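You operate a simulated robot arm through the tools that you are given. There is no shell and no other tool. Be economical: measure what you need, move in short steps, check, and stop when the job is done.

The job below is to be done with a simulated robot arm. You get a single attempt, and the scene is never put back.

## Task
Brew a small coffee with the green capsule and serve it on the white saucer.
Fine: use the white cup under the spout, leave the lever locked and the drip tray pulled out.

Only the result counts: the job must be done as asked and must still hold three seconds after the hand-in. Knocking over, shifting, dropping, spilling or breaking anything else fails it.

## Robot
A 6-joint arm with a two-finger parallel gripper, fixed in place. Base frame: the origin is at the foot of the arm, x ahead of it, y to its left, z up; the work surface is at about z = 710. Units: mm, rad, N and s.
With the tool pointing down near the work surface it reaches from about 220 to 620 mm from the base axis. Its first joint turns from -1.152 to 1.152 rad. Payload 2.7 kg.
Tool frame: the origin (TCP) lies between the finger pads and is the grasp point; the fingertips stand 23 mm ahead of it; z points along the fingers, y is the line along which they close. The gripper opens to 94 mm. The fingers are 38 mm wide and 10 mm thick; the gripper's body (54 by 96 mm) begins 39 mm behind the TCP.
Orientation is that of the tool frame in the base frame, as a unit quaternion [x, y, z, w]. With the fingers straight down and closing along the base's y, the tool's x points along the base's -x, its y along +y and its z along -z.

## Interface
- The arm moves only by the tool move_arm. Its argument "targets" is a list of rows, each an object of numbers (a shift or turn left out is 0, a gripper value left out holds the last): "hand": the opening in per cent of the stroke, from 0 (shut) to 100 (fully open); "tx", "ty", "tz": the shift along the base's x, y, z in mm; "wx", "wy", "wz": the turn, a rotation vector about the base's x, y, z in rad. In form: [{"hand": .., "tx": .., "ty": .., "tz": .., "wx": .., "wy": .., "wz": ..}, ...]. A call has 1 to 8 rows; each row shifts and turns the commanded pose from where the row before left it. A row lasts 0.2 s, in which the tool goes at most 50 mm and 0.15 rad; a call with a longer step from one row to the next is refused whole, and so is a gripper value outside its range. A pose out of reach is approached as far as the arm can. The call stops where the force on the tool passes 70 N (or 10 N more than at its start, if that is more) or the arm is blocked; 0.2 s more then pass. Each finger travels about 45 mm/s and halts on what it meets, pressing with about 32 N; the grip force reading is that of the motor and also rises with nothing between the fingers. The clock runs only during rows and for 0.2 s after the last one: add rows that do not move to give the fingers time. The reply holds the time, the measured pose of the TCP, the force on the tool along the base axes, the opening and the grip force, in the units named above and with some noise.
- Cameras (640 x 400 px; columns grow to the right, rows downward): "scene" is fixed at [71.2, -424.1, 1413]; the picture's right is [0.83, -0.56, 0.00], its down [-0.29, -0.42, -0.86] and it looks along [0.48, 0.71, -0.51] (base axes); focal length 346 px, centre (320, 200). "wrist" rides on the gripper at [-39, 0, -44] in the tool frame; the picture's right is [0.00, -1.00, 0.00], its down [0.97, 0.00, -0.24] and it looks along [0.24, 0.00, 0.97] (tool axes); focal length 218 px, centre (320, 200). There is no depth. A picture from a camera that has moved, and an enlarged one, comes with that camera's place and axes in the base frame and with its lens.
- snapshot(camera): a new picture of that camera. No time passes.
- close_up(camera, box): a new picture of the part [left, top, right, bottom] of that camera's present view, enlarged. No time passes.
- finish_job(): hands the job in; it is judged then, once.

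Work in short steps. Places have to be worked out from the pictures, the camera data and where the tool is seen: move nearer, look again, correct. Check each grasp and each placing, and mend what went wrong. You have 120 turns and 84 pictures in all, those below and enlarged ones among them. Open the gripper and draw the arm clear of the work before you hand the job in, unless the task says otherwise; then end with one line.

The tools are called after "Request:" as name(argument=value, ...) on one line, values as JSON. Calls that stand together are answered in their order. move_arm: Moves the arm, as the interface text tells. Its arguments: {"type":"object","properties":{"targets":{"type":"array","items":{"type":"object","properties":{"hand":{"type":"number"},"tx":{"type":"number"},"ty":{"type":"number"},"tz":{"type":"number"},"wx":{"type":"number"},"wy":{"type":"number"},"wz":{"type":"number"}}}}},"required":["targets"]} The other tools are called the same way: snapshot (camera) takes a picture; close_up (camera, box) takes an enlarged picture of a part of a camera's view; finish_job () hands the job in.

At the start:

```text
clock: 0.0
tool_pos: [455.2, 34.0, 1189.4]
orientation: [0.001, 1.0, 0.001, 0.001]
wrist_force: [0.3, 0.5, 0.4]
opening: 93.8
grasp_force: 0.1
```

scene: 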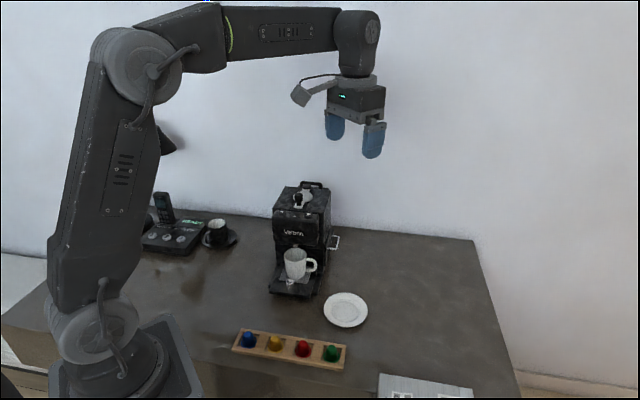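
wrist: 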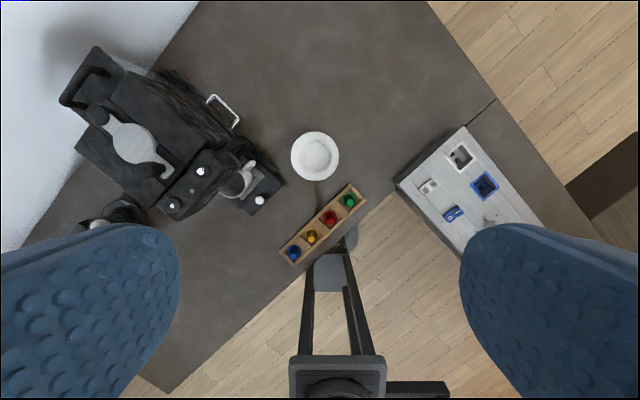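

The pictures show the coffee machine with a white cup already on its tray, a capsule rack, a white saucer and a panel. I look closer at the machine and at the rest before I move.

Request:
close_up(camera="scene", box=[240, 170, 380, 310])

Request:
close_up(camera="wrist", box=[40, 30, 300, 240])

Request:
close_up(camera="scene", box=[220, 280, 480, 400])

```text
2.86 times, centred on (310, 240) of scene
camera zoom: at [71.2, -424.1, 1413.0], right [0.83, -0.56, 0.0], down [-0.29, -0.42, -0.86], along [0.48, 0.71, -0.51], focal length 988 px, centre (349, 86)
```

zoom: 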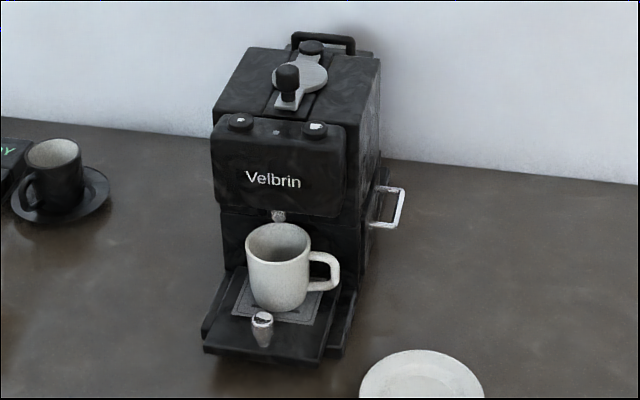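

```text
1.90 times, centred on (170, 135) of wrist
camera zoom: at [495.4, 34.4, 1235.2], right [0.0, -1.0, 0.0], down [-0.97, 0.0, 0.24], along [-0.24, 0.0, -0.97], focal length 416 px, centre (606, 324)
```

zoom: 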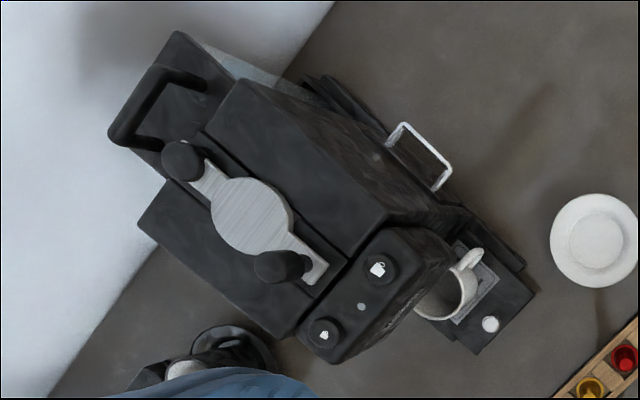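

```text
2.46 times, centred on (350, 340) of scene
camera zoom: at [71.2, -424.1, 1413.0], right [0.83, -0.56, 0.0], down [-0.29, -0.42, -0.86], along [0.48, 0.71, -0.51], focal length 851 px, centre (246, -145)
```

zoom: 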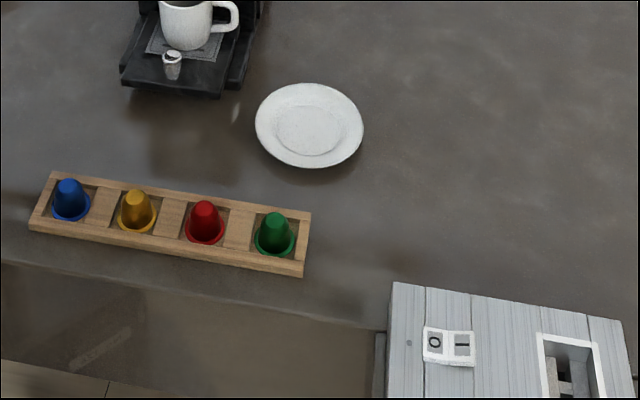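

Lever knob estimated near (460, 242, 969), green capsule near (365, -38, 740), saucer near (471, 49). I move over the machine for a top view.

Request:
move_arm(targets=[{"ty": 45}, {"ty": 45}, {"ty": 45}, {"ty": 45}])

Request:
snapshot(camera="wrist")

Request:
close_up(camera="wrist", box=[200, 20, 440, 220])

```text
clock: 1.0
tool_pos: [454.6, 214.0, 1189.6]
orientation: [0.0, 1.0, 0.001, 0.001]
wrist_force: [0.4, 0.5, 0.7]
opening: 94.4
grasp_force: 0.1
```

```text
78 pictures are left
camera wrist: at [494.4, 214.5, 1235.1], right [0.0, -1.0, 0.0], down [-0.97, 0.0, 0.24], along [-0.24, 0.0, -0.97], focal length 218 px, centre (320, 200)
```

wrist: 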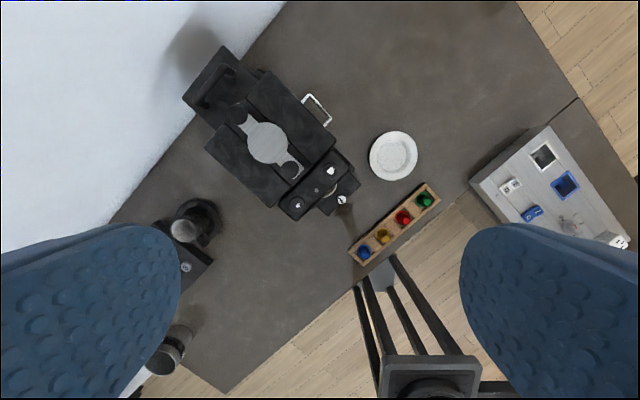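

```text
2.00 times, centred on (320, 120) of wrist
camera zoom: at [494.4, 214.5, 1235.1], right [0.0, -1.0, 0.0], down [-0.97, 0.0, 0.24], along [-0.24, 0.0, -0.97], focal length 436 px, centre (320, 360)
```

zoom: 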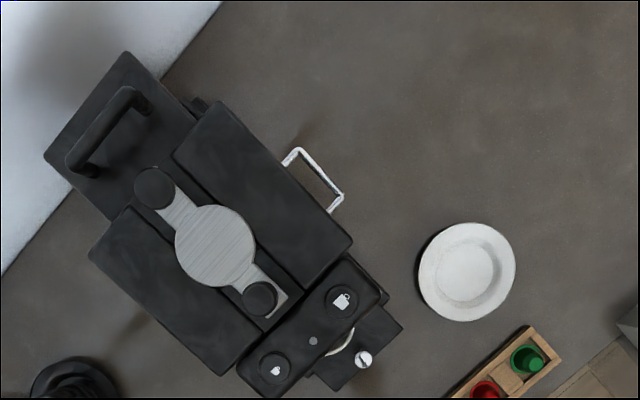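

The lever, two cup buttons and the handle are visible. I zoom in on the lever and the button icons.

Request:
close_up(camera="wrist", box=[230, 90, 370, 220])

Request:
close_up(camera="scene", box=[268, 176, 344, 226])

Request:
close_up(camera="scene", box=[262, 226, 350, 302])

```text
3.08 times, centred on (300, 155) of wrist
camera zoom: at [494.4, 214.5, 1235.1], right [0.0, -1.0, 0.0], down [-0.97, 0.0, 0.24], along [-0.24, 0.0, -0.97], focal length 672 px, centre (382, 338)
```

zoom: 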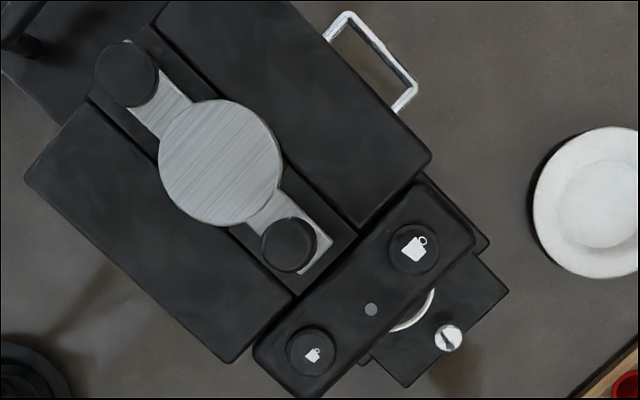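

```text
8.00 times, centred on (306, 201) of scene
camera zoom: at [71.2, -424.1, 1413.0], right [0.83, -0.56, 0.0], down [-0.29, -0.42, -0.86], along [0.48, 0.71, -0.51], focal length 2766 px, centre (432, 192)
```

zoom: 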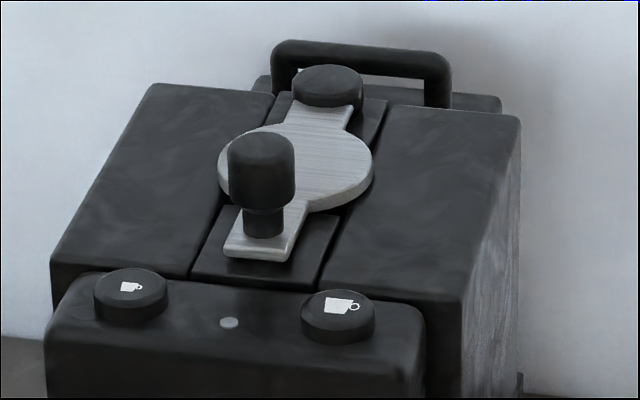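

```text
5.26 times, centred on (306, 264) of scene
camera zoom: at [71.2, -424.1, 1413.0], right [0.83, -0.56, 0.0], down [-0.29, -0.42, -0.86], along [0.48, 0.71, -0.51], focal length 1820 px, centre (394, -137)
```

zoom: 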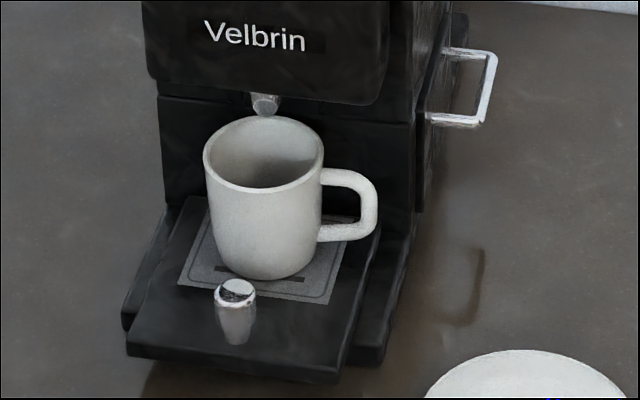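

The top lever appears to be a cover that swings on a vertical pivot near (533, 317), with its knob near (464, 252, 966). The small-cup button is near (413, 247, 932). I align the tool yaw with the machine at 0.75 rad and come down above the knob.

Request:
move_arm(targets=[{"tx": 2, "ty": 8, "tz": -30, "wz": 0.15}, {"tx": 2, "ty": 8, "tz": -25, "wz": 0.15}, {"tx": 2, "ty": 8, "tz": -25, "wz": 0.15}, {"tx": 2, "ty": 8, "tz": -25, "wz": 0.15}, {"tx": 1, "ty": 6, "tz": -15, "wz": 0.15}])

Request:
snapshot(camera="wrist")

Request:
close_up(camera="scene", box=[240, 120, 400, 220])

```text
clock: 2.2
tool_pos: [464.3, 252.3, 1068.4]
orientation: [-0.368, 0.93, 0.001, 0.001]
wrist_force: [0.4, -0.8, 0.1]
opening: 94.1
grasp_force: 0.0
```

```text
73 pictures are left
camera wrist: at [493.4, 279.1, 1114.4], right [0.68, -0.73, 0.0], down [-0.71, -0.66, 0.24], along [-0.17, -0.16, -0.97], focal length 218 px, centre (320, 200)
```

wrist: 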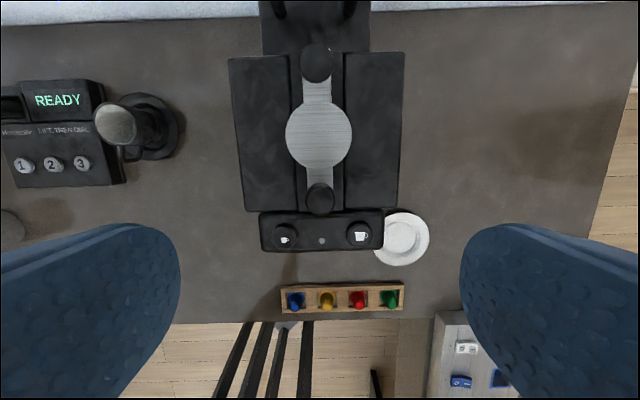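

```text
4.00 times, centred on (320, 170) of scene
camera zoom: at [71.2, -424.1, 1413.0], right [0.83, -0.56, 0.0], down [-0.29, -0.42, -0.86], along [0.48, 0.71, -0.51], focal length 1383 px, centre (320, 320)
```

zoom: 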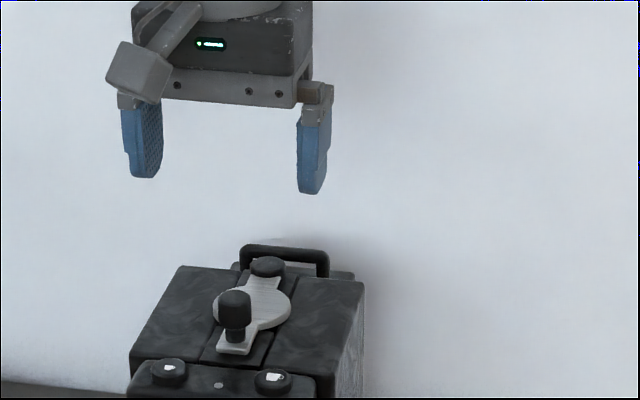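

The knob lies at about (470, 257), so I shift by (+6, +5). I then descend to TCP z = 972 with the fingers straddling it and close.

Request:
move_arm(targets=[{"tx": 5, "ty": 5, "tz": -30}, {"tz": -35}, {"tz": -20}, {"tz": -11}])

Request:
snapshot(camera="wrist")

Request:
close_up(camera="scene", box=[240, 140, 400, 240])

```text
clock: 3.2
tool_pos: [469.3, 257.2, 974.7]
orientation: [-0.367, 0.93, 0.0, 0.0]
wrist_force: [0.0, -1.1, 0.3]
opening: 94.2
grasp_force: 0.1
```

```text
71 pictures are left
camera wrist: at [499.1, 284.3, 1018.8], right [0.68, -0.73, 0.0], down [-0.71, -0.66, 0.24], along [-0.18, -0.16, -0.97], focal length 218 px, centre (320, 200)
```

wrist: 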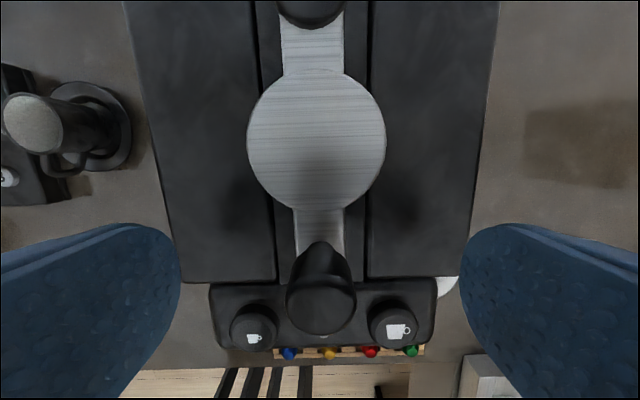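

```text
4.00 times, centred on (320, 190) of scene
camera zoom: at [71.2, -424.1, 1413.0], right [0.83, -0.56, 0.0], down [-0.29, -0.42, -0.86], along [0.48, 0.71, -0.51], focal length 1383 px, centre (320, 240)
```

zoom: 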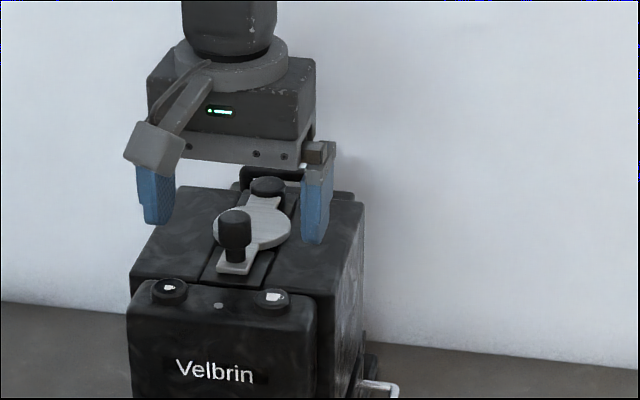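

Triangulation puts the knob top at (465, 253, 962). I shift by (-4, -4), lower by 9 mm and close the fingers.

Request:
move_arm(targets=[{"tx": -4, "ty": -4, "tz": -5}, {"tz": -4}, {"hand": 15}, {"hand": 15}, {"hand": 15}, {"hand": 15}, {"hand": 15}])

Request:
close_up(camera="scene", box=[240, 140, 400, 240])

```text
clock: 4.8
tool_pos: [467.1, 253.1, 965.0]
orientation: [-0.366, 0.931, 0.001, 0.0]
wrist_force: [0.8, 0.0, 0.5]
opening: 20.9
grasp_force: 39.8
```

```text
4.00 times, centred on (320, 190) of scene
camera zoom: at [71.2, -424.1, 1413.0], right [0.83, -0.56, 0.0], down [-0.29, -0.42, -0.86], along [0.48, 0.71, -0.51], focal length 1383 px, centre (320, 240)
```

zoom: 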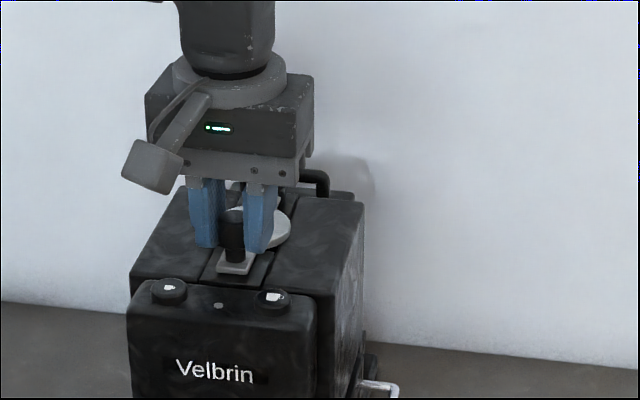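

The knob is held at a 21 mm opening. I test a small swing to the machine's left, 8 mm, and read the force.

Request:
move_arm(targets=[{"tx": -2.7, "ty": 2.9}, {"tx": -2.7, "ty": 2.9}])

Request:
close_up(camera="scene", box=[240, 140, 400, 240])

```text
clock: 5.4
tool_pos: [465.4, 253.3, 964.9]
orientation: [-0.364, 0.931, -0.003, 0.002]
wrist_force: [35.5, -24.9, -8.4]
opening: 21.3
grasp_force: 44.8
```

```text
4.00 times, centred on (320, 190) of scene
camera zoom: at [72.3, -424.7, 1412.7], right [0.83, -0.56, 0.0], down [-0.29, -0.42, -0.86], along [0.48, 0.71, -0.51], focal length 1383 px, centre (320, 240)
```

zoom: 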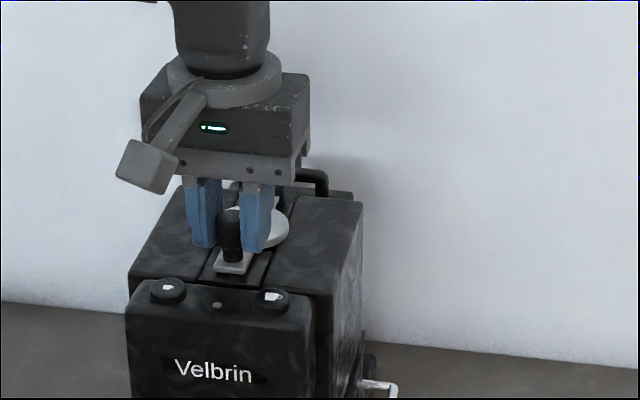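

The left swing is blocked, at about 43 N without moving. I go back and try the other way.

Request:
move_arm(targets=[{"tx": 2.7, "ty": -2.9}, {"tx": 2.7, "ty": -2.9}, {"tx": 2.7, "ty": -2.9}, {"tx": 2.7, "ty": -2.9}])

Request:
close_up(camera="scene", box=[240, 140, 400, 240])

```text
clock: 6.4
tool_pos: [470.0, 248.8, 965.3]
orientation: [-0.368, 0.93, 0.0, -0.002]
wrist_force: [-1.3, 4.5, -3.6]
opening: 21.3
grasp_force: 44.7
```

```text
4.00 times, centred on (320, 190) of scene
camera zoom: at [71.3, -423.9, 1413.0], right [0.83, -0.56, 0.0], down [-0.29, -0.42, -0.86], along [0.48, 0.71, -0.51], focal length 1383 px, centre (320, 240)
```

zoom: 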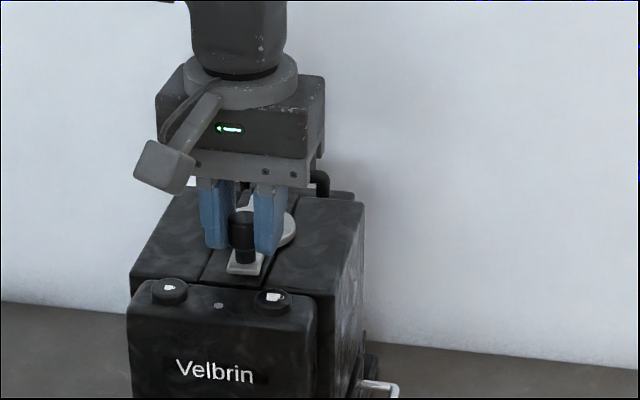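

It moves freely to the right. I swing it along an arc about the pivot, turning the tool with it.

Request:
move_arm(targets=[{"tx": 9.4, "ty": -7.6, "wz": 0.13}, {"tx": 10.2, "ty": -6.3, "wz": 0.13}, {"tx": 11, "ty": -5, "wz": 0.13}, {"tx": 11.5, "ty": -3.4, "wz": 0.13}])

Request:
close_up(camera="scene", box=[240, 140, 400, 240])

```text
clock: 7.4
tool_pos: [513.1, 226.0, 965.0]
orientation: [-0.594, 0.804, 0.001, 0.002]
wrist_force: [5.3, 12.4, -4.2]
opening: 21.1
grasp_force: 45.1
```

```text
4.00 times, centred on (320, 190) of scene
camera zoom: at [71.5, -423.7, 1413.1], right [0.83, -0.56, 0.0], down [-0.29, -0.42, -0.86], along [0.48, 0.71, -0.51], focal length 1383 px, centre (320, 240)
```

zoom: 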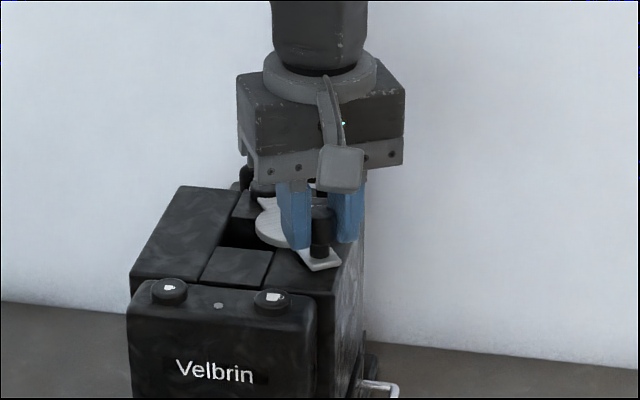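

The cover swings and exposes the chamber. I continue the arc.

Request:
move_arm(targets=[{"tx": 12, "ty": -0.4, "wz": 0.13}, {"tx": 12, "ty": 0.4, "wz": 0.13}, {"tx": 12, "ty": 1.6, "wz": 0.13}, {"tx": 11.5, "ty": 3.3, "wz": 0.13}])

Request:
close_up(camera="scene", box=[240, 140, 400, 240])

```text
clock: 8.4
tool_pos: [559.9, 227.9, 964.7]
orientation: [0.781, -0.625, -0.001, 0.001]
wrist_force: [3.5, -2.0, -2.5]
opening: 20.7
grasp_force: 45.5
```

```text
4.00 times, centred on (320, 190) of scene
camera zoom: at [71.4, -424.1, 1413.0], right [0.83, -0.56, 0.0], down [-0.29, -0.42, -0.86], along [0.48, 0.71, -0.51], focal length 1383 px, centre (320, 240)
```

zoom: 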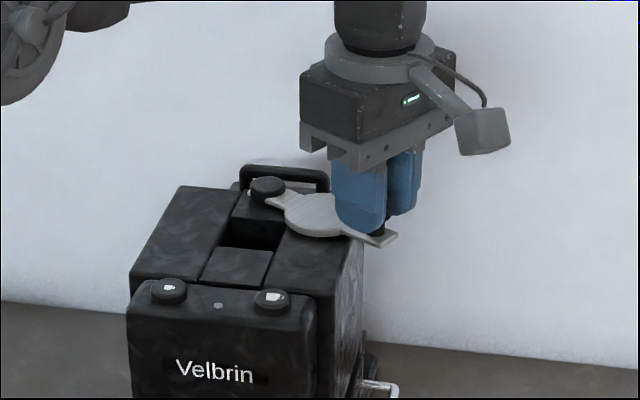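

The chamber, a rectangular opening, is exposed. I swing a little more to clear it fully.

Request:
move_arm(targets=[{"tx": 11.3, "ty": 4.5, "wz": 0.13}, {"tx": 10.6, "ty": 5.6, "wz": 0.13}])

Request:
close_up(camera="scene", box=[240, 140, 400, 240])

```text
clock: 9.0
tool_pos: [583.4, 236.6, 965.7]
orientation: [0.855, -0.519, 0.001, 0.001]
wrist_force: [9.9, -9.7, -4.8]
opening: 21.0
grasp_force: 44.5
```

```text
4.00 times, centred on (320, 190) of scene
camera zoom: at [71.5, -424.3, 1412.9], right [0.83, -0.56, 0.0], down [-0.29, -0.42, -0.86], along [0.48, 0.71, -0.51], focal length 1383 px, centre (320, 240)
```

zoom: 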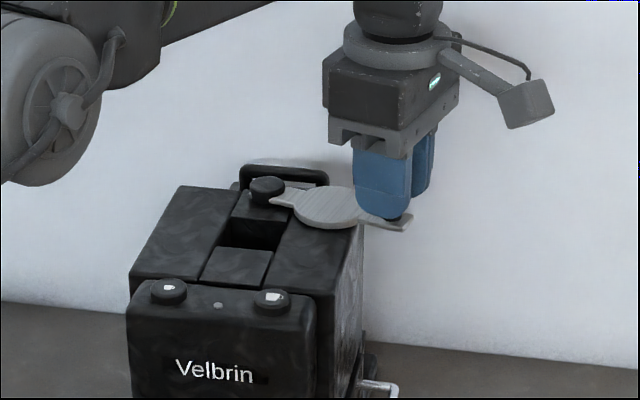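

The cover is swung clear. I release, rise, and go over the chamber to look in while undoing most of the yaw.

Request:
move_arm(targets=[{"hand": 60}, {"hand": 60}, {"hand": 60}, {"tz": 30}, {"tz": 45}, {"tz": 45}])

Request:
move_arm(targets=[{"hand": 100, "tx": -15, "ty": 5, "wz": -0.15}, {"tx": -15, "ty": 5, "wz": -0.15}, {"tx": -15, "ty": 5, "wz": -0.15}, {"tx": -15, "ty": 5, "wz": -0.15}, {"tx": -15, "ty": 5, "wz": -0.15}, {"tx": -15, "wz": -0.15}, {"wz": -0.15}, {"wz": -0.15}])

Request:
snapshot(camera="wrist")

```text
clock: 10.4
tool_pos: [571.5, 234.2, 1061.7]
orientation: [0.855, -0.518, -0.002, 0.001]
wrist_force: [-0.2, 0.3, -0.2]
opening: 56.5
grasp_force: 0.0
out of reach, approached as far as the arm can: row 5, 6
```

```text
clock: 12.2
tool_pos: [481.9, 259.1, 1061.0]
orientation: [-0.411, 0.912, 0.001, 0.001]
wrist_force: [-1.1, 0.0, -0.1]
opening: 93.8
grasp_force: 0.1
out of reach, approached as far as the arm can: row 1
```

```text
63 pictures are left
camera wrist: at [508.5, 288.6, 1106.7], right [0.75, -0.66, 0.0], down [-0.64, -0.73, 0.24], along [-0.16, -0.18, -0.97], focal length 218 px, centre (320, 200)
```

wrist: 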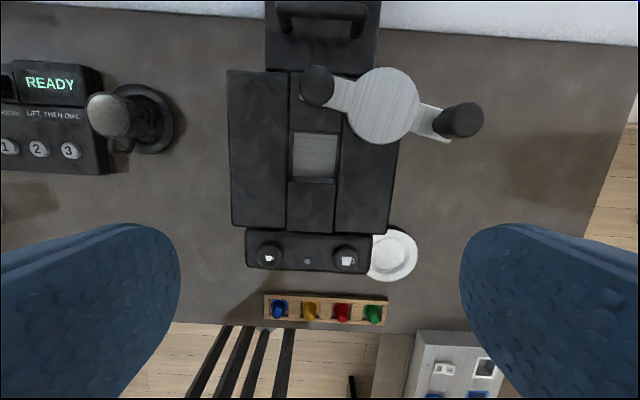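

Request:
close_up(camera="wrist", box=[260, 90, 380, 240])

```text
2.67 times, centred on (320, 165) of wrist
camera zoom: at [508.5, 288.6, 1106.7], right [0.75, -0.66, 0.0], down [-0.64, -0.73, 0.24], along [-0.16, -0.18, -0.97], focal length 582 px, centre (320, 293)
```

zoom: 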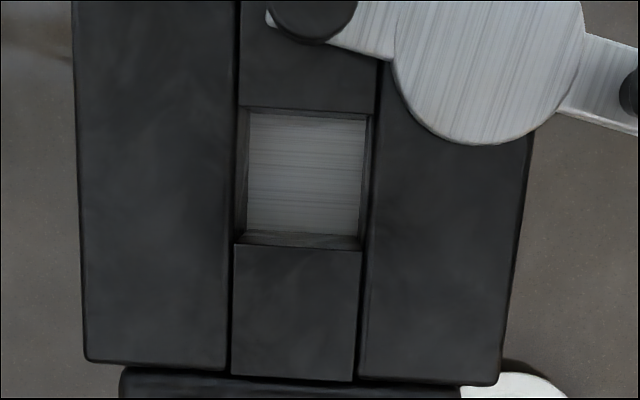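

The chamber is a square well about 39 mm wide with a metal floor, centred near (499, 285). Next I travel high over to the green capsule.

Request:
move_arm(targets=[{"tx": -18, "ty": -45, "wz": -0.06}, {"tx": -18, "ty": -45}, {"tx": -18, "ty": -45}, {"tx": -18, "ty": -45}, {"tx": -18, "ty": -45}, {"tx": -18, "ty": -45}, {"ty": -27, "tz": -40}, {"tz": -45}])

Request:
snapshot(camera="wrist")

```text
clock: 14.0
tool_pos: [372.7, -38.2, 976.5]
orientation: [-0.385, 0.923, 0.0, 0.001]
wrist_force: [0.6, -0.3, 0.2]
opening: 94.0
grasp_force: 0.0
```

```text
61 pictures are left
camera wrist: at [402.1, -10.2, 1021.9], right [0.71, -0.7, 0.0], down [-0.68, -0.69, 0.24], along [-0.17, -0.17, -0.97], focal length 218 px, centre (320, 200)
```

wrist: 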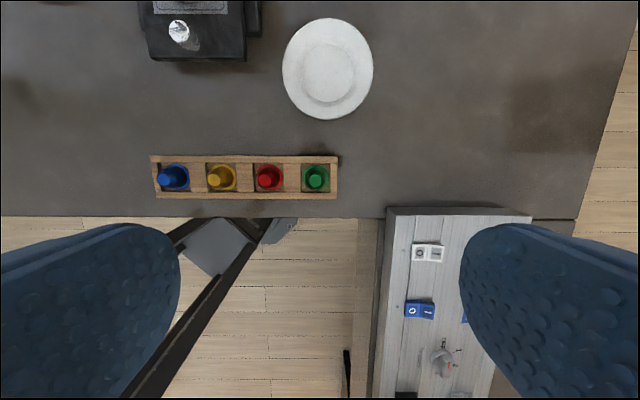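

The green capsule lies near (371, -34). I descend for a closer look.

Request:
move_arm(targets=[{"tx": -1, "ty": 3, "tz": -45}, {"tz": -45}, {"tz": -30}])

Request:
close_up(camera="wrist", box=[220, 120, 420, 280])

Request:
close_up(camera="scene", box=[230, 300, 380, 390])

```text
clock: 14.8
tool_pos: [372.4, -34.7, 857.3]
orientation: [-0.385, 0.923, 0.001, 0.0]
wrist_force: [0.3, 0.0, 0.3]
opening: 94.0
grasp_force: 0.1
```

```text
2.50 times, centred on (320, 200) of wrist
camera zoom: at [401.0, -6.9, 902.2], right [0.71, -0.7, 0.0], down [-0.68, -0.69, 0.24], along [-0.17, -0.17, -0.97], focal length 546 px, centre (320, 200)
```

zoom: 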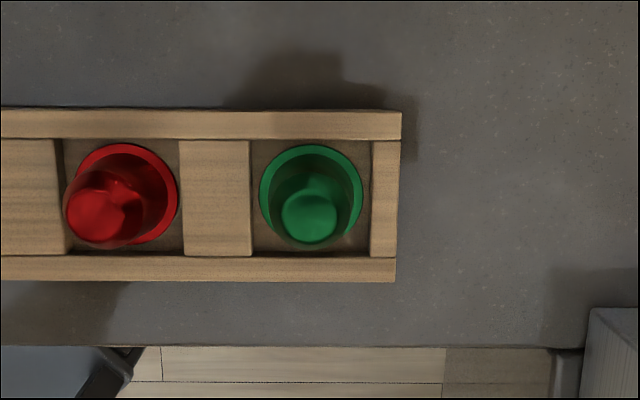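

```text
4.27 times, centred on (305, 345) of scene
camera zoom: at [71.2, -424.1, 1413.0], right [0.83, -0.56, 0.0], down [-0.29, -0.42, -0.86], along [0.48, 0.71, -0.51], focal length 1476 px, centre (384, -419)
```

zoom: 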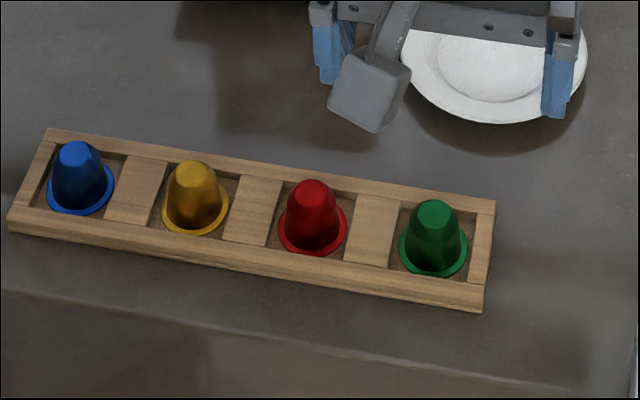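

The capsule axis is near (367.4, -36) with its top at z of about 744 and its flange about 34 mm wide. I narrow the gripper to about 42 mm to clear the red capsule and descend.

Request:
move_arm(targets=[{"hand": 45, "tx": -5, "ty": -1.3}, {"hand": 45, "tz": -25}, {"tz": -25}, {"tz": -25}, {"tz": -12}])

Request:
close_up(camera="scene", box=[270, 310, 390, 382])

Request:
close_up(camera="wrist", box=[160, 200, 480, 400])

```text
clock: 16.0
tool_pos: [366.3, -37.2, 769.7]
orientation: [-0.386, 0.923, 0.001, 0.0]
wrist_force: [-0.3, 0.9, 1.0]
opening: 42.3
grasp_force: 0.1
```

```text
5.33 times, centred on (330, 346) of scene
camera zoom: at [71.2, -424.1, 1413.0], right [0.83, -0.56, 0.0], down [-0.29, -0.42, -0.86], along [0.48, 0.71, -0.51], focal length 1844 px, centre (267, -579)
```

zoom: 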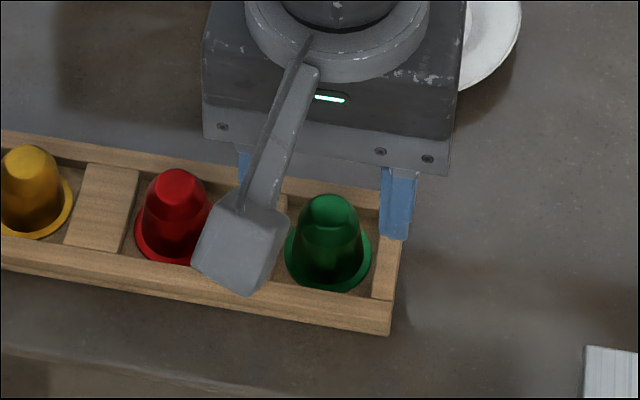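

```text
2.00 times, centred on (320, 300) of wrist
camera zoom: at [396.0, -8.6, 814.3], right [0.71, -0.7, 0.0], down [-0.68, -0.69, 0.24], along [-0.17, -0.17, -0.97], focal length 436 px, centre (320, 0)
```

zoom: 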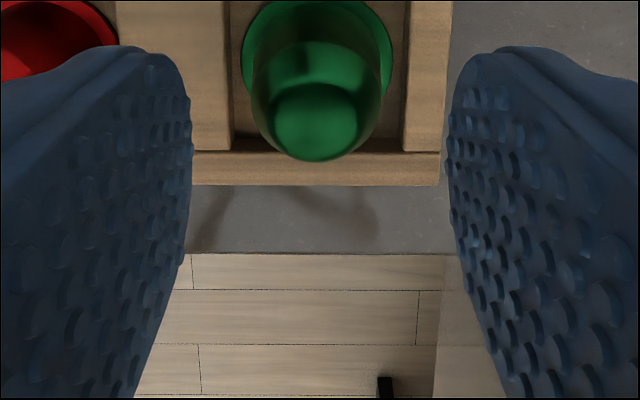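

The capsule is centred between the fingers, and the tips are at its top level. I lower 14 mm more and check the clearance to the rack.

Request:
move_arm(targets=[{"tx": 1, "ty": 0.5, "tz": -7}, {"tz": -7}])

Request:
close_up(camera="wrist", box=[160, 200, 480, 400])

Request:
close_up(camera="scene", box=[270, 310, 390, 382])

```text
clock: 16.6
tool_pos: [369.1, -35.2, 754.6]
orientation: [-0.385, 0.923, 0.002, 0.001]
wrist_force: [0.3, 0.0, 0.8]
opening: 42.4
grasp_force: 0.0
```

```text
2.00 times, centred on (320, 300) of wrist
camera zoom: at [397.2, -7.7, 800.1], right [0.71, -0.7, 0.0], down [-0.68, -0.69, 0.24], along [-0.17, -0.17, -0.97], focal length 436 px, centre (320, 0)
```

zoom: 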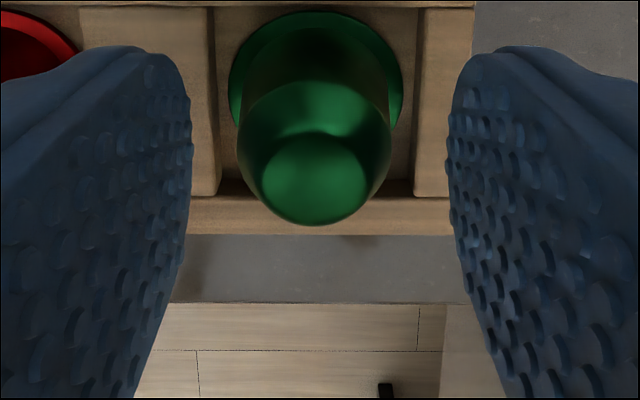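

```text
5.33 times, centred on (330, 346) of scene
camera zoom: at [71.2, -424.1, 1413.0], right [0.83, -0.56, 0.0], down [-0.29, -0.42, -0.86], along [0.48, 0.71, -0.51], focal length 1844 px, centre (267, -579)
```

zoom: 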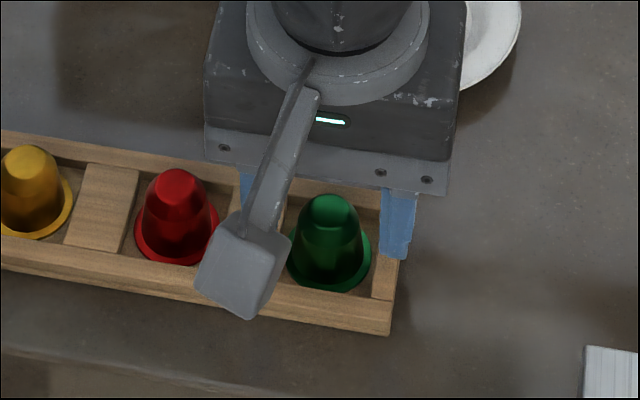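

The capsule is aligned with the tool, and the rack rim at about 727 leaves the tips a few mm of clearance. I lower 1.5 mm, close and then lift a little.

Request:
move_arm(targets=[{"tx": -0.5, "tz": -1.5}, {"hand": 10}, {"hand": 10}, {"hand": 10}, {"hand": 10}])

Request:
move_arm(targets=[{"tz": 10}, {"tz": 25}, {"tz": 40}])

Request:
close_up(camera="scene", box=[260, 270, 400, 370])

Request:
close_up(camera="wrist", box=[160, 200, 480, 400])

```text
clock: 17.8
tool_pos: [368.0, -37.4, 753.7]
orientation: [-0.385, 0.923, 0.001, 0.001]
wrist_force: [-0.2, -0.2, -0.6]
opening: 17.0
grasp_force: 31.4
```

```text
clock: 18.6
tool_pos: [367.6, -36.7, 830.0]
orientation: [-0.385, 0.923, 0.001, 0.0]
wrist_force: [0.4, 0.3, -0.4]
opening: 16.8
grasp_force: 32.1
```

```text
4.00 times, centred on (330, 320) of scene
camera zoom: at [71.2, -424.1, 1413.0], right [0.83, -0.56, 0.0], down [-0.29, -0.42, -0.86], along [0.48, 0.71, -0.51], focal length 1383 px, centre (280, -280)
```

zoom: 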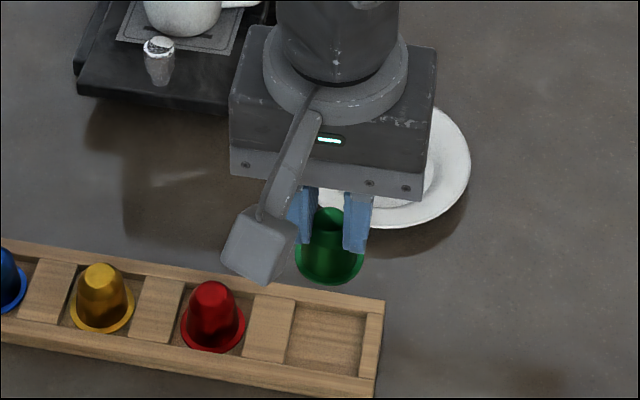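

```text
2.00 times, centred on (320, 300) of wrist
camera zoom: at [396.8, -7.4, 874.2], right [0.71, -0.7, 0.0], down [-0.68, -0.69, 0.24], along [-0.17, -0.17, -0.97], focal length 436 px, centre (320, 0)
```

zoom: 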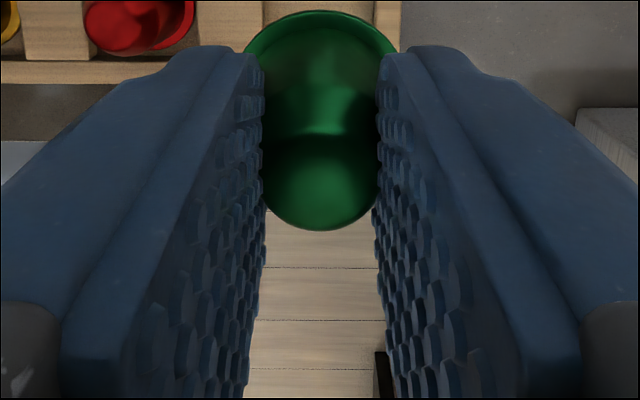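

The capsule is held. I rise to z = 1040 and carry it over to the chamber.

Request:
move_arm(targets=[{"tz": 45}, {"tz": 45}, {"tz": 45}, {"tz": 45}, {"tz": 30}])

Request:
move_arm(targets=[{"tx": 16, "ty": 40}, {"tx": 16, "ty": 40}, {"tx": 16, "ty": 40}, {"tx": 16, "ty": 40}, {"tx": 16, "ty": 40}, {"tx": 17, "ty": 40}, {"tx": 17, "ty": 40}, {"tx": 17, "ty": 41}])

Request:
snapshot(camera="wrist")

Request:
close_up(camera="scene", box=[240, 120, 400, 220])

```text
clock: 19.8
tool_pos: [366.9, -35.6, 1038.8]
orientation: [-0.385, 0.923, 0.001, 0.0]
wrist_force: [-0.7, -0.3, -0.3]
opening: 16.6
grasp_force: 31.8
```

```text
clock: 21.6
tool_pos: [500.3, 284.2, 1038.8]
orientation: [-0.385, 0.923, 0.001, -0.001]
wrist_force: [0.4, -0.3, 0.9]
opening: 16.2
grasp_force: 32.0
```

```text
52 pictures are left
camera wrist: at [527.7, 312.8, 1084.1], right [0.71, -0.7, 0.0], down [-0.68, -0.69, 0.24], along [-0.17, -0.17, -0.97], focal length 218 px, centre (320, 200)
```

wrist: 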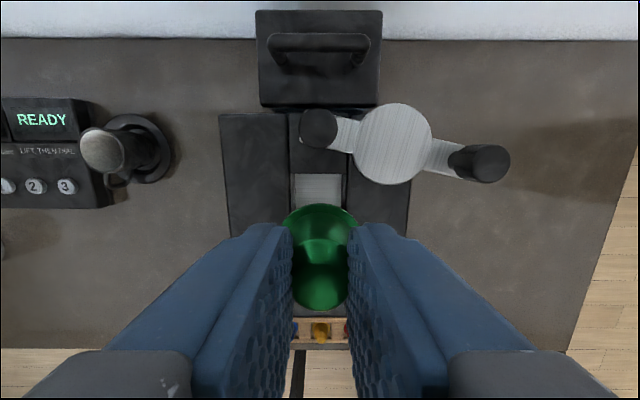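

```text
4.00 times, centred on (320, 170) of scene
camera zoom: at [71.2, -424.1, 1413.0], right [0.83, -0.56, 0.0], down [-0.29, -0.42, -0.86], along [0.48, 0.71, -0.51], focal length 1383 px, centre (320, 320)
```

zoom: 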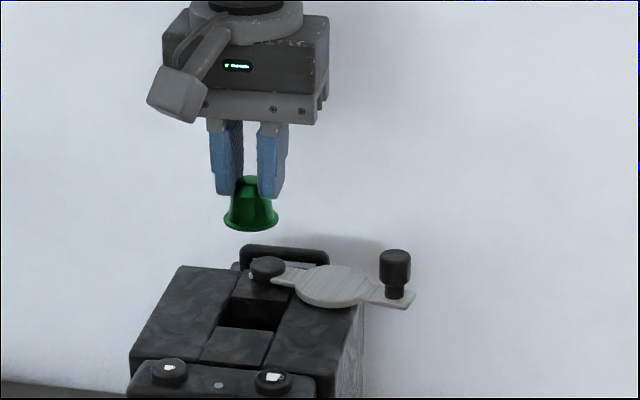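

The capsule is over the chamber and aligned sideways. I lower until it is just above the rim and check.

Request:
move_arm(targets=[{"tx": -1, "ty": 0.5, "tz": -30}, {"tz": -25}])

Request:
close_up(camera="scene", box=[260, 155, 360, 220])

Request:
close_up(camera="wrist", box=[220, 80, 420, 330])

```text
clock: 22.2
tool_pos: [497.8, 284.6, 983.8]
orientation: [-0.385, 0.923, 0.0, 0.001]
wrist_force: [-0.2, 0.3, -0.7]
opening: 16.3
grasp_force: 32.4
```

```text
6.15 times, centred on (310, 188) of scene
camera zoom: at [71.2, -424.1, 1413.0], right [0.83, -0.56, 0.0], down [-0.29, -0.42, -0.86], along [0.48, 0.71, -0.51], focal length 2128 px, centre (382, 277)
```

zoom: 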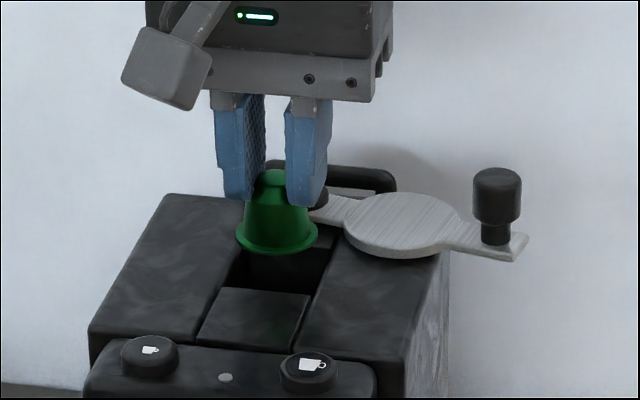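

```text
1.60 times, centred on (320, 205) of wrist
camera zoom: at [526.8, 313.3, 1028.6], right [0.71, -0.7, 0.0], down [-0.68, -0.69, 0.24], along [-0.17, -0.17, -0.97], focal length 349 px, centre (320, 192)
```

zoom: 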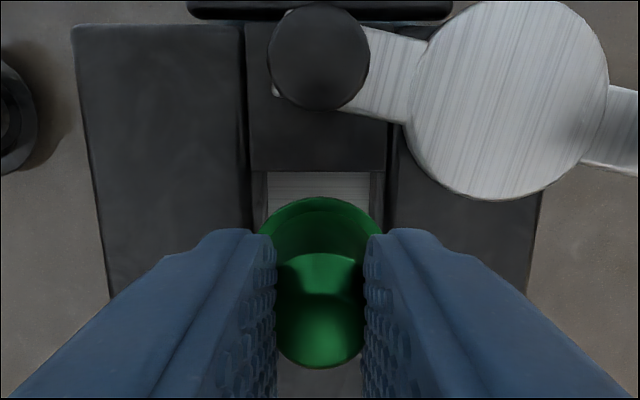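

The capsule is centred over the well to within about 1 mm. I lower it in, watching the force.

Request:
move_arm(targets=[{"tx": 0.5, "ty": 0.5, "tz": -10}, {"tz": -8}, {"tz": -6}])

Request:
close_up(camera="scene", box=[260, 155, 360, 220])

Request:
close_up(camera="wrist", box=[220, 80, 420, 330])

```text
clock: 23.0
tool_pos: [498.8, 285.9, 960.8]
orientation: [-0.385, 0.923, 0.001, 0.001]
wrist_force: [0.0, -0.3, -0.6]
opening: 16.2
grasp_force: 32.1
```

```text
6.15 times, centred on (310, 188) of scene
camera zoom: at [71.2, -424.1, 1413.0], right [0.83, -0.56, 0.0], down [-0.29, -0.42, -0.86], along [0.48, 0.71, -0.51], focal length 2128 px, centre (382, 277)
```

zoom: 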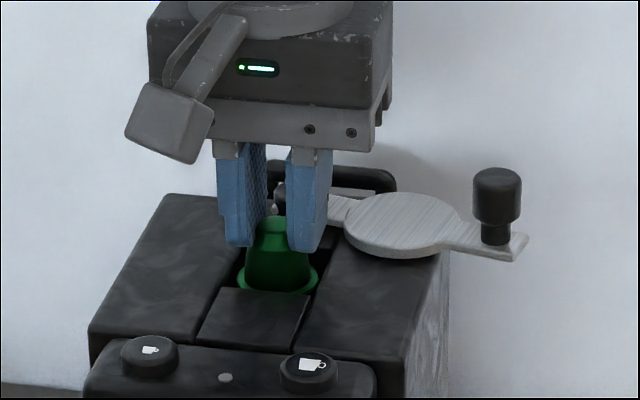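

```text
1.60 times, centred on (320, 205) of wrist
camera zoom: at [527.2, 314.2, 1004.8], right [0.71, -0.7, 0.0], down [-0.68, -0.69, 0.24], along [-0.17, -0.17, -0.97], focal length 349 px, centre (320, 192)
```

zoom: 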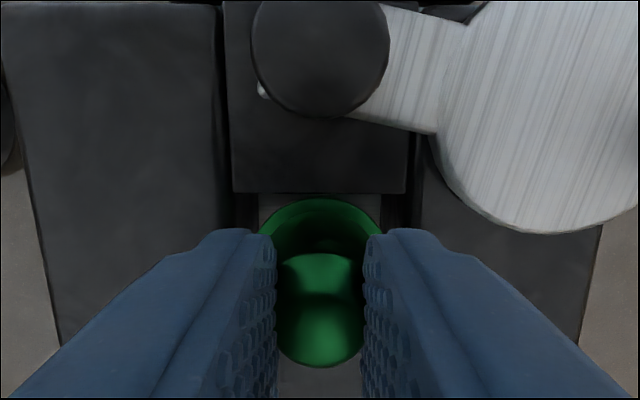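

The flange has gone into the well without contact. I lower a few mm more and release.

Request:
move_arm(targets=[{"tz": -3}, {"tz": -3}])

Request:
move_arm(targets=[{"hand": 35}, {"hand": 35}, {"hand": 35}, {"tz": 20}, {"tz": 35}])

Request:
close_up(camera="wrist", box=[220, 80, 420, 330])

Request:
close_up(camera="scene", box=[260, 155, 360, 220])

```text
clock: 23.6
tool_pos: [499.0, 285.6, 954.1]
orientation: [-0.385, 0.923, 0.0, 0.0]
wrist_force: [-0.5, 0.3, 0.3]
opening: 16.2
grasp_force: 32.1
```

```text
clock: 24.8
tool_pos: [498.2, 285.6, 1009.3]
orientation: [-0.385, 0.923, 0.0, 0.0]
wrist_force: [0.2, -1.2, 0.9]
opening: 32.9
grasp_force: 0.1
```

```text
1.60 times, centred on (320, 205) of wrist
camera zoom: at [527.2, 314.2, 1053.5], right [0.71, -0.7, 0.0], down [-0.68, -0.69, 0.24], along [-0.17, -0.17, -0.97], focal length 349 px, centre (320, 192)
```

zoom: 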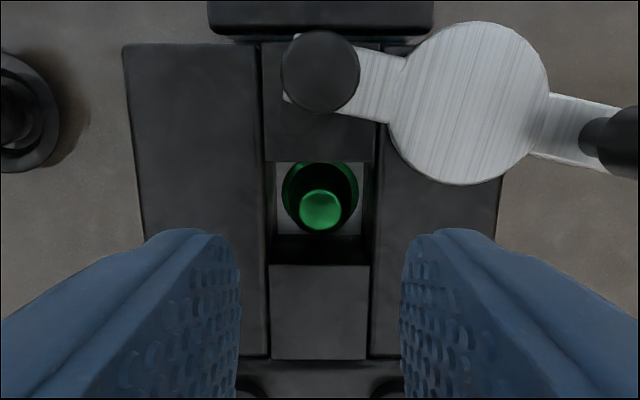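

```text
6.15 times, centred on (310, 188) of scene
camera zoom: at [71.2, -424.1, 1413.0], right [0.83, -0.56, 0.0], down [-0.29, -0.42, -0.86], along [0.48, 0.71, -0.51], focal length 2128 px, centre (382, 277)
```

zoom: 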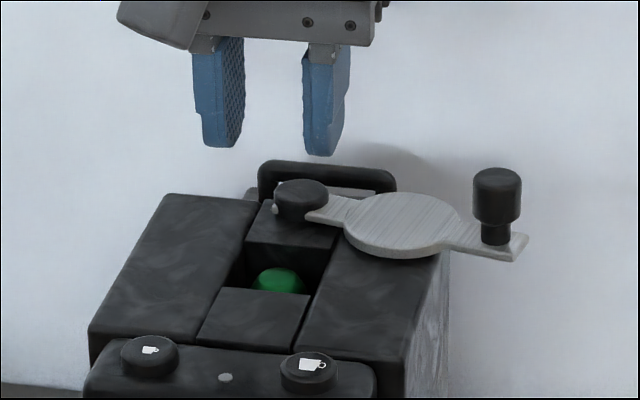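

The capsule sits upright in the well. Now I return to the lever knob at about (583, 237), with yaw 2.05 as before.

Request:
move_arm(targets=[{"hand": 60, "tx": 10, "ty": -6, "wz": 0.14}, {"tx": 10, "ty": -6, "wz": 0.14}, {"tx": 10, "ty": -6, "wz": 0.14}, {"tx": 10, "ty": -6, "wz": 0.14}, {"tx": 10, "ty": -6, "wz": 0.14}, {"tx": 10, "ty": -6, "wz": 0.14}, {"tx": 10, "ty": -6, "wz": 0.14}, {"tx": 10, "ty": -5, "wz": 0.14}])

Request:
move_arm(targets=[{"tx": 4, "ty": -1.5, "wz": 0.14}])

Request:
snapshot(camera="wrist")

Request:
close_up(camera="scene", box=[260, 130, 400, 220])

```text
clock: 26.6
tool_pos: [580.3, 239.6, 1008.4]
orientation: [0.817, -0.577, -0.001, -0.001]
wrist_force: [0.1, -0.2, 0.6]
opening: 56.1
grasp_force: 0.0
```

```text
clock: 27.0
tool_pos: [583.4, 238.1, 1008.7]
orientation: [0.855, -0.518, -0.002, -0.001]
wrist_force: [1.0, 1.0, 0.5]
opening: 56.3
grasp_force: 0.0
```

```text
44 pictures are left
camera wrist: at [565.8, 273.0, 1053.9], right [0.89, 0.46, 0.0], down [0.45, -0.86, 0.24], along [0.11, -0.21, -0.97], focal length 218 px, centre (320, 200)
```

wrist: 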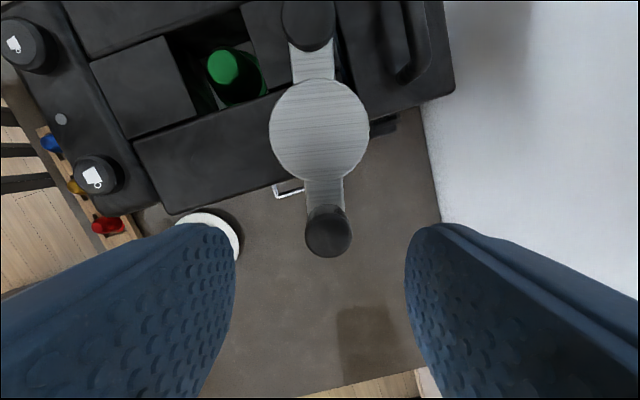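

```text
4.44 times, centred on (330, 175) of scene
camera zoom: at [71.2, -424.1, 1413.0], right [0.83, -0.56, 0.0], down [-0.29, -0.42, -0.86], along [0.48, 0.71, -0.51], focal length 1537 px, centre (276, 311)
```

zoom: 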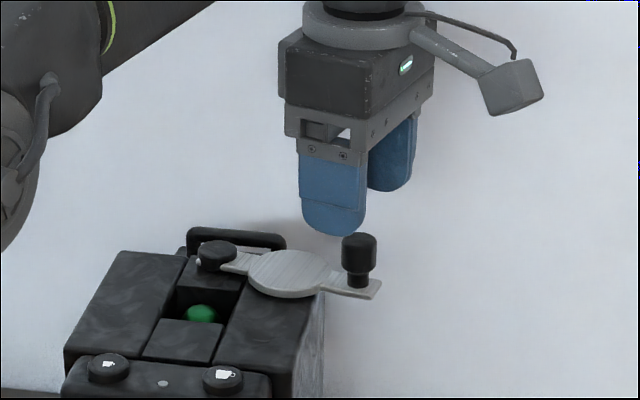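

The knob is at about (587, 240). I align, descend and grip it.

Request:
move_arm(targets=[{"tx": 3.5, "ty": 2, "tz": -15}, {"tz": -18}, {"tz": -10}, {"hand": 15}, {"hand": 15}, {"hand": 15}, {"hand": 15}])

Request:
close_up(camera="wrist", box=[160, 100, 480, 300])

```text
clock: 28.6
tool_pos: [586.0, 240.4, 966.0]
orientation: [0.855, -0.518, -0.001, 0.001]
wrist_force: [-4.3, -2.9, -0.2]
opening: 21.0
grasp_force: 44.9
```

```text
2.00 times, centred on (320, 200) of wrist
camera zoom: at [569.3, 275.1, 1010.8], right [0.89, 0.46, 0.0], down [0.45, -0.86, 0.24], along [0.11, -0.21, -0.97], focal length 436 px, centre (320, 200)
```

zoom: 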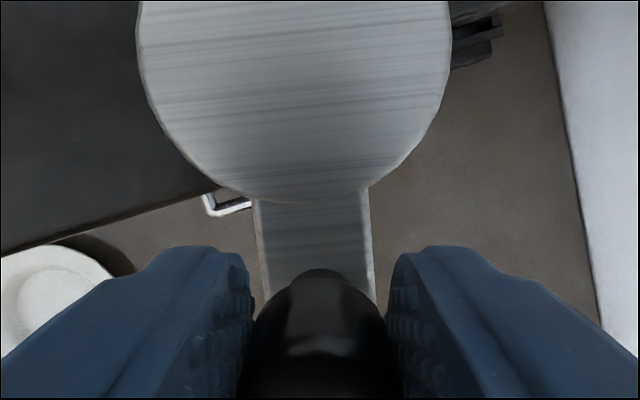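

The knob is gripped. I swing it back along the reverse arc.

Request:
move_arm(targets=[{"tx": -10.8, "ty": -6.1, "wz": -0.13}, {"tx": -11.1, "ty": -4.8, "wz": -0.13}, {"tx": -11.6, "ty": -3.4, "wz": -0.13}, {"tx": -12, "ty": -1.8, "wz": -0.13}, {"tx": -12, "ty": -0.2, "wz": -0.13}, {"tx": -12, "ty": 1.3, "wz": -0.13}, {"tx": -11.8, "ty": 2.9, "wz": -0.13}, {"tx": -11.3, "ty": 4.3, "wz": -0.13}])

Request:
move_arm(targets=[{"tx": -10.6, "ty": 5.8, "wz": -0.13}, {"tx": -9.7, "ty": 7.2, "wz": -0.13}, {"tx": -7.3, "ty": 6.8, "wz": -0.12}])

Request:
close_up(camera="scene", box=[240, 140, 400, 240])

```text
clock: 30.4
tool_pos: [493.3, 231.5, 965.4]
orientation: [-0.483, 0.876, 0.001, 0.0]
wrist_force: [-0.1, 6.6, -3.3]
opening: 21.4
grasp_force: 45.4
```

```text
clock: 31.2
tool_pos: [465.0, 250.8, 966.0]
orientation: [-0.309, 0.951, 0.0, -0.001]
wrist_force: [-5.8, 0.2, -1.0]
opening: 21.4
grasp_force: 44.9
```

```text
4.00 times, centred on (320, 190) of scene
camera zoom: at [71.1, -424.1, 1413.0], right [0.83, -0.56, 0.0], down [-0.29, -0.42, -0.86], along [0.48, 0.71, -0.51], focal length 1383 px, centre (320, 240)
```

zoom: 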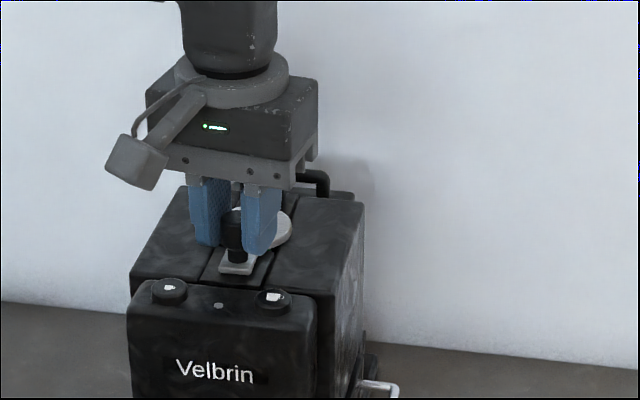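

It is back at about the starting angle. I nudge it against the stop to be sure it is locked.

Request:
move_arm(targets=[{"tx": -1.5, "ty": 1.5}, {"tx": -1, "ty": 1}])

```text
clock: 31.8
tool_pos: [463.3, 252.7, 965.6]
orientation: [-0.309, 0.951, 0.0, 0.001]
wrist_force: [3.5, -10.0, -0.9]
opening: 21.2
grasp_force: 44.9
```

Request:
move_arm(targets=[{"tx": -1.2, "ty": 1.2}, {"tx": -1, "ty": 1}])

```text
clock: 32.4
tool_pos: [464.3, 252.6, 966.2]
orientation: [-0.309, 0.951, -0.001, 0.001]
wrist_force: [19.0, -23.0, -4.5]
opening: 21.1
grasp_force: 45.0
```

The lever is against its stop at about 30 N. I ease off, release, rise and look from above.

Request:
move_arm(targets=[{"tx": 2, "ty": -2}, {"hand": 60}, {"hand": 60}, {"hand": 60}, {"tz": 30, "wz": 0.075}, {"tz": 40, "wz": 0.075}])

Request:
close_up(camera="wrist", box=[220, 80, 420, 280])

```text
clock: 33.8
tool_pos: [463.8, 254.0, 1035.7]
orientation: [-0.381, 0.925, 0.001, 0.0]
wrist_force: [-1.2, 0.2, -0.4]
opening: 56.3
grasp_force: 0.1
```

```text
2.00 times, centred on (320, 180) of wrist
camera zoom: at [492.8, 282.6, 1080.6], right [0.7, -0.71, 0.0], down [-0.69, -0.68, 0.24], along [-0.17, -0.17, -0.97], focal length 436 px, centre (320, 240)
```

zoom: 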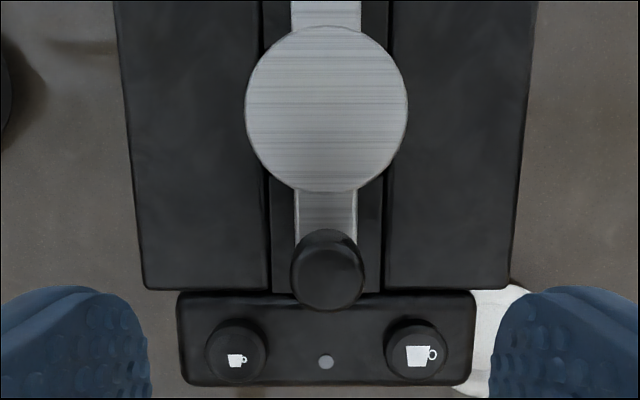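

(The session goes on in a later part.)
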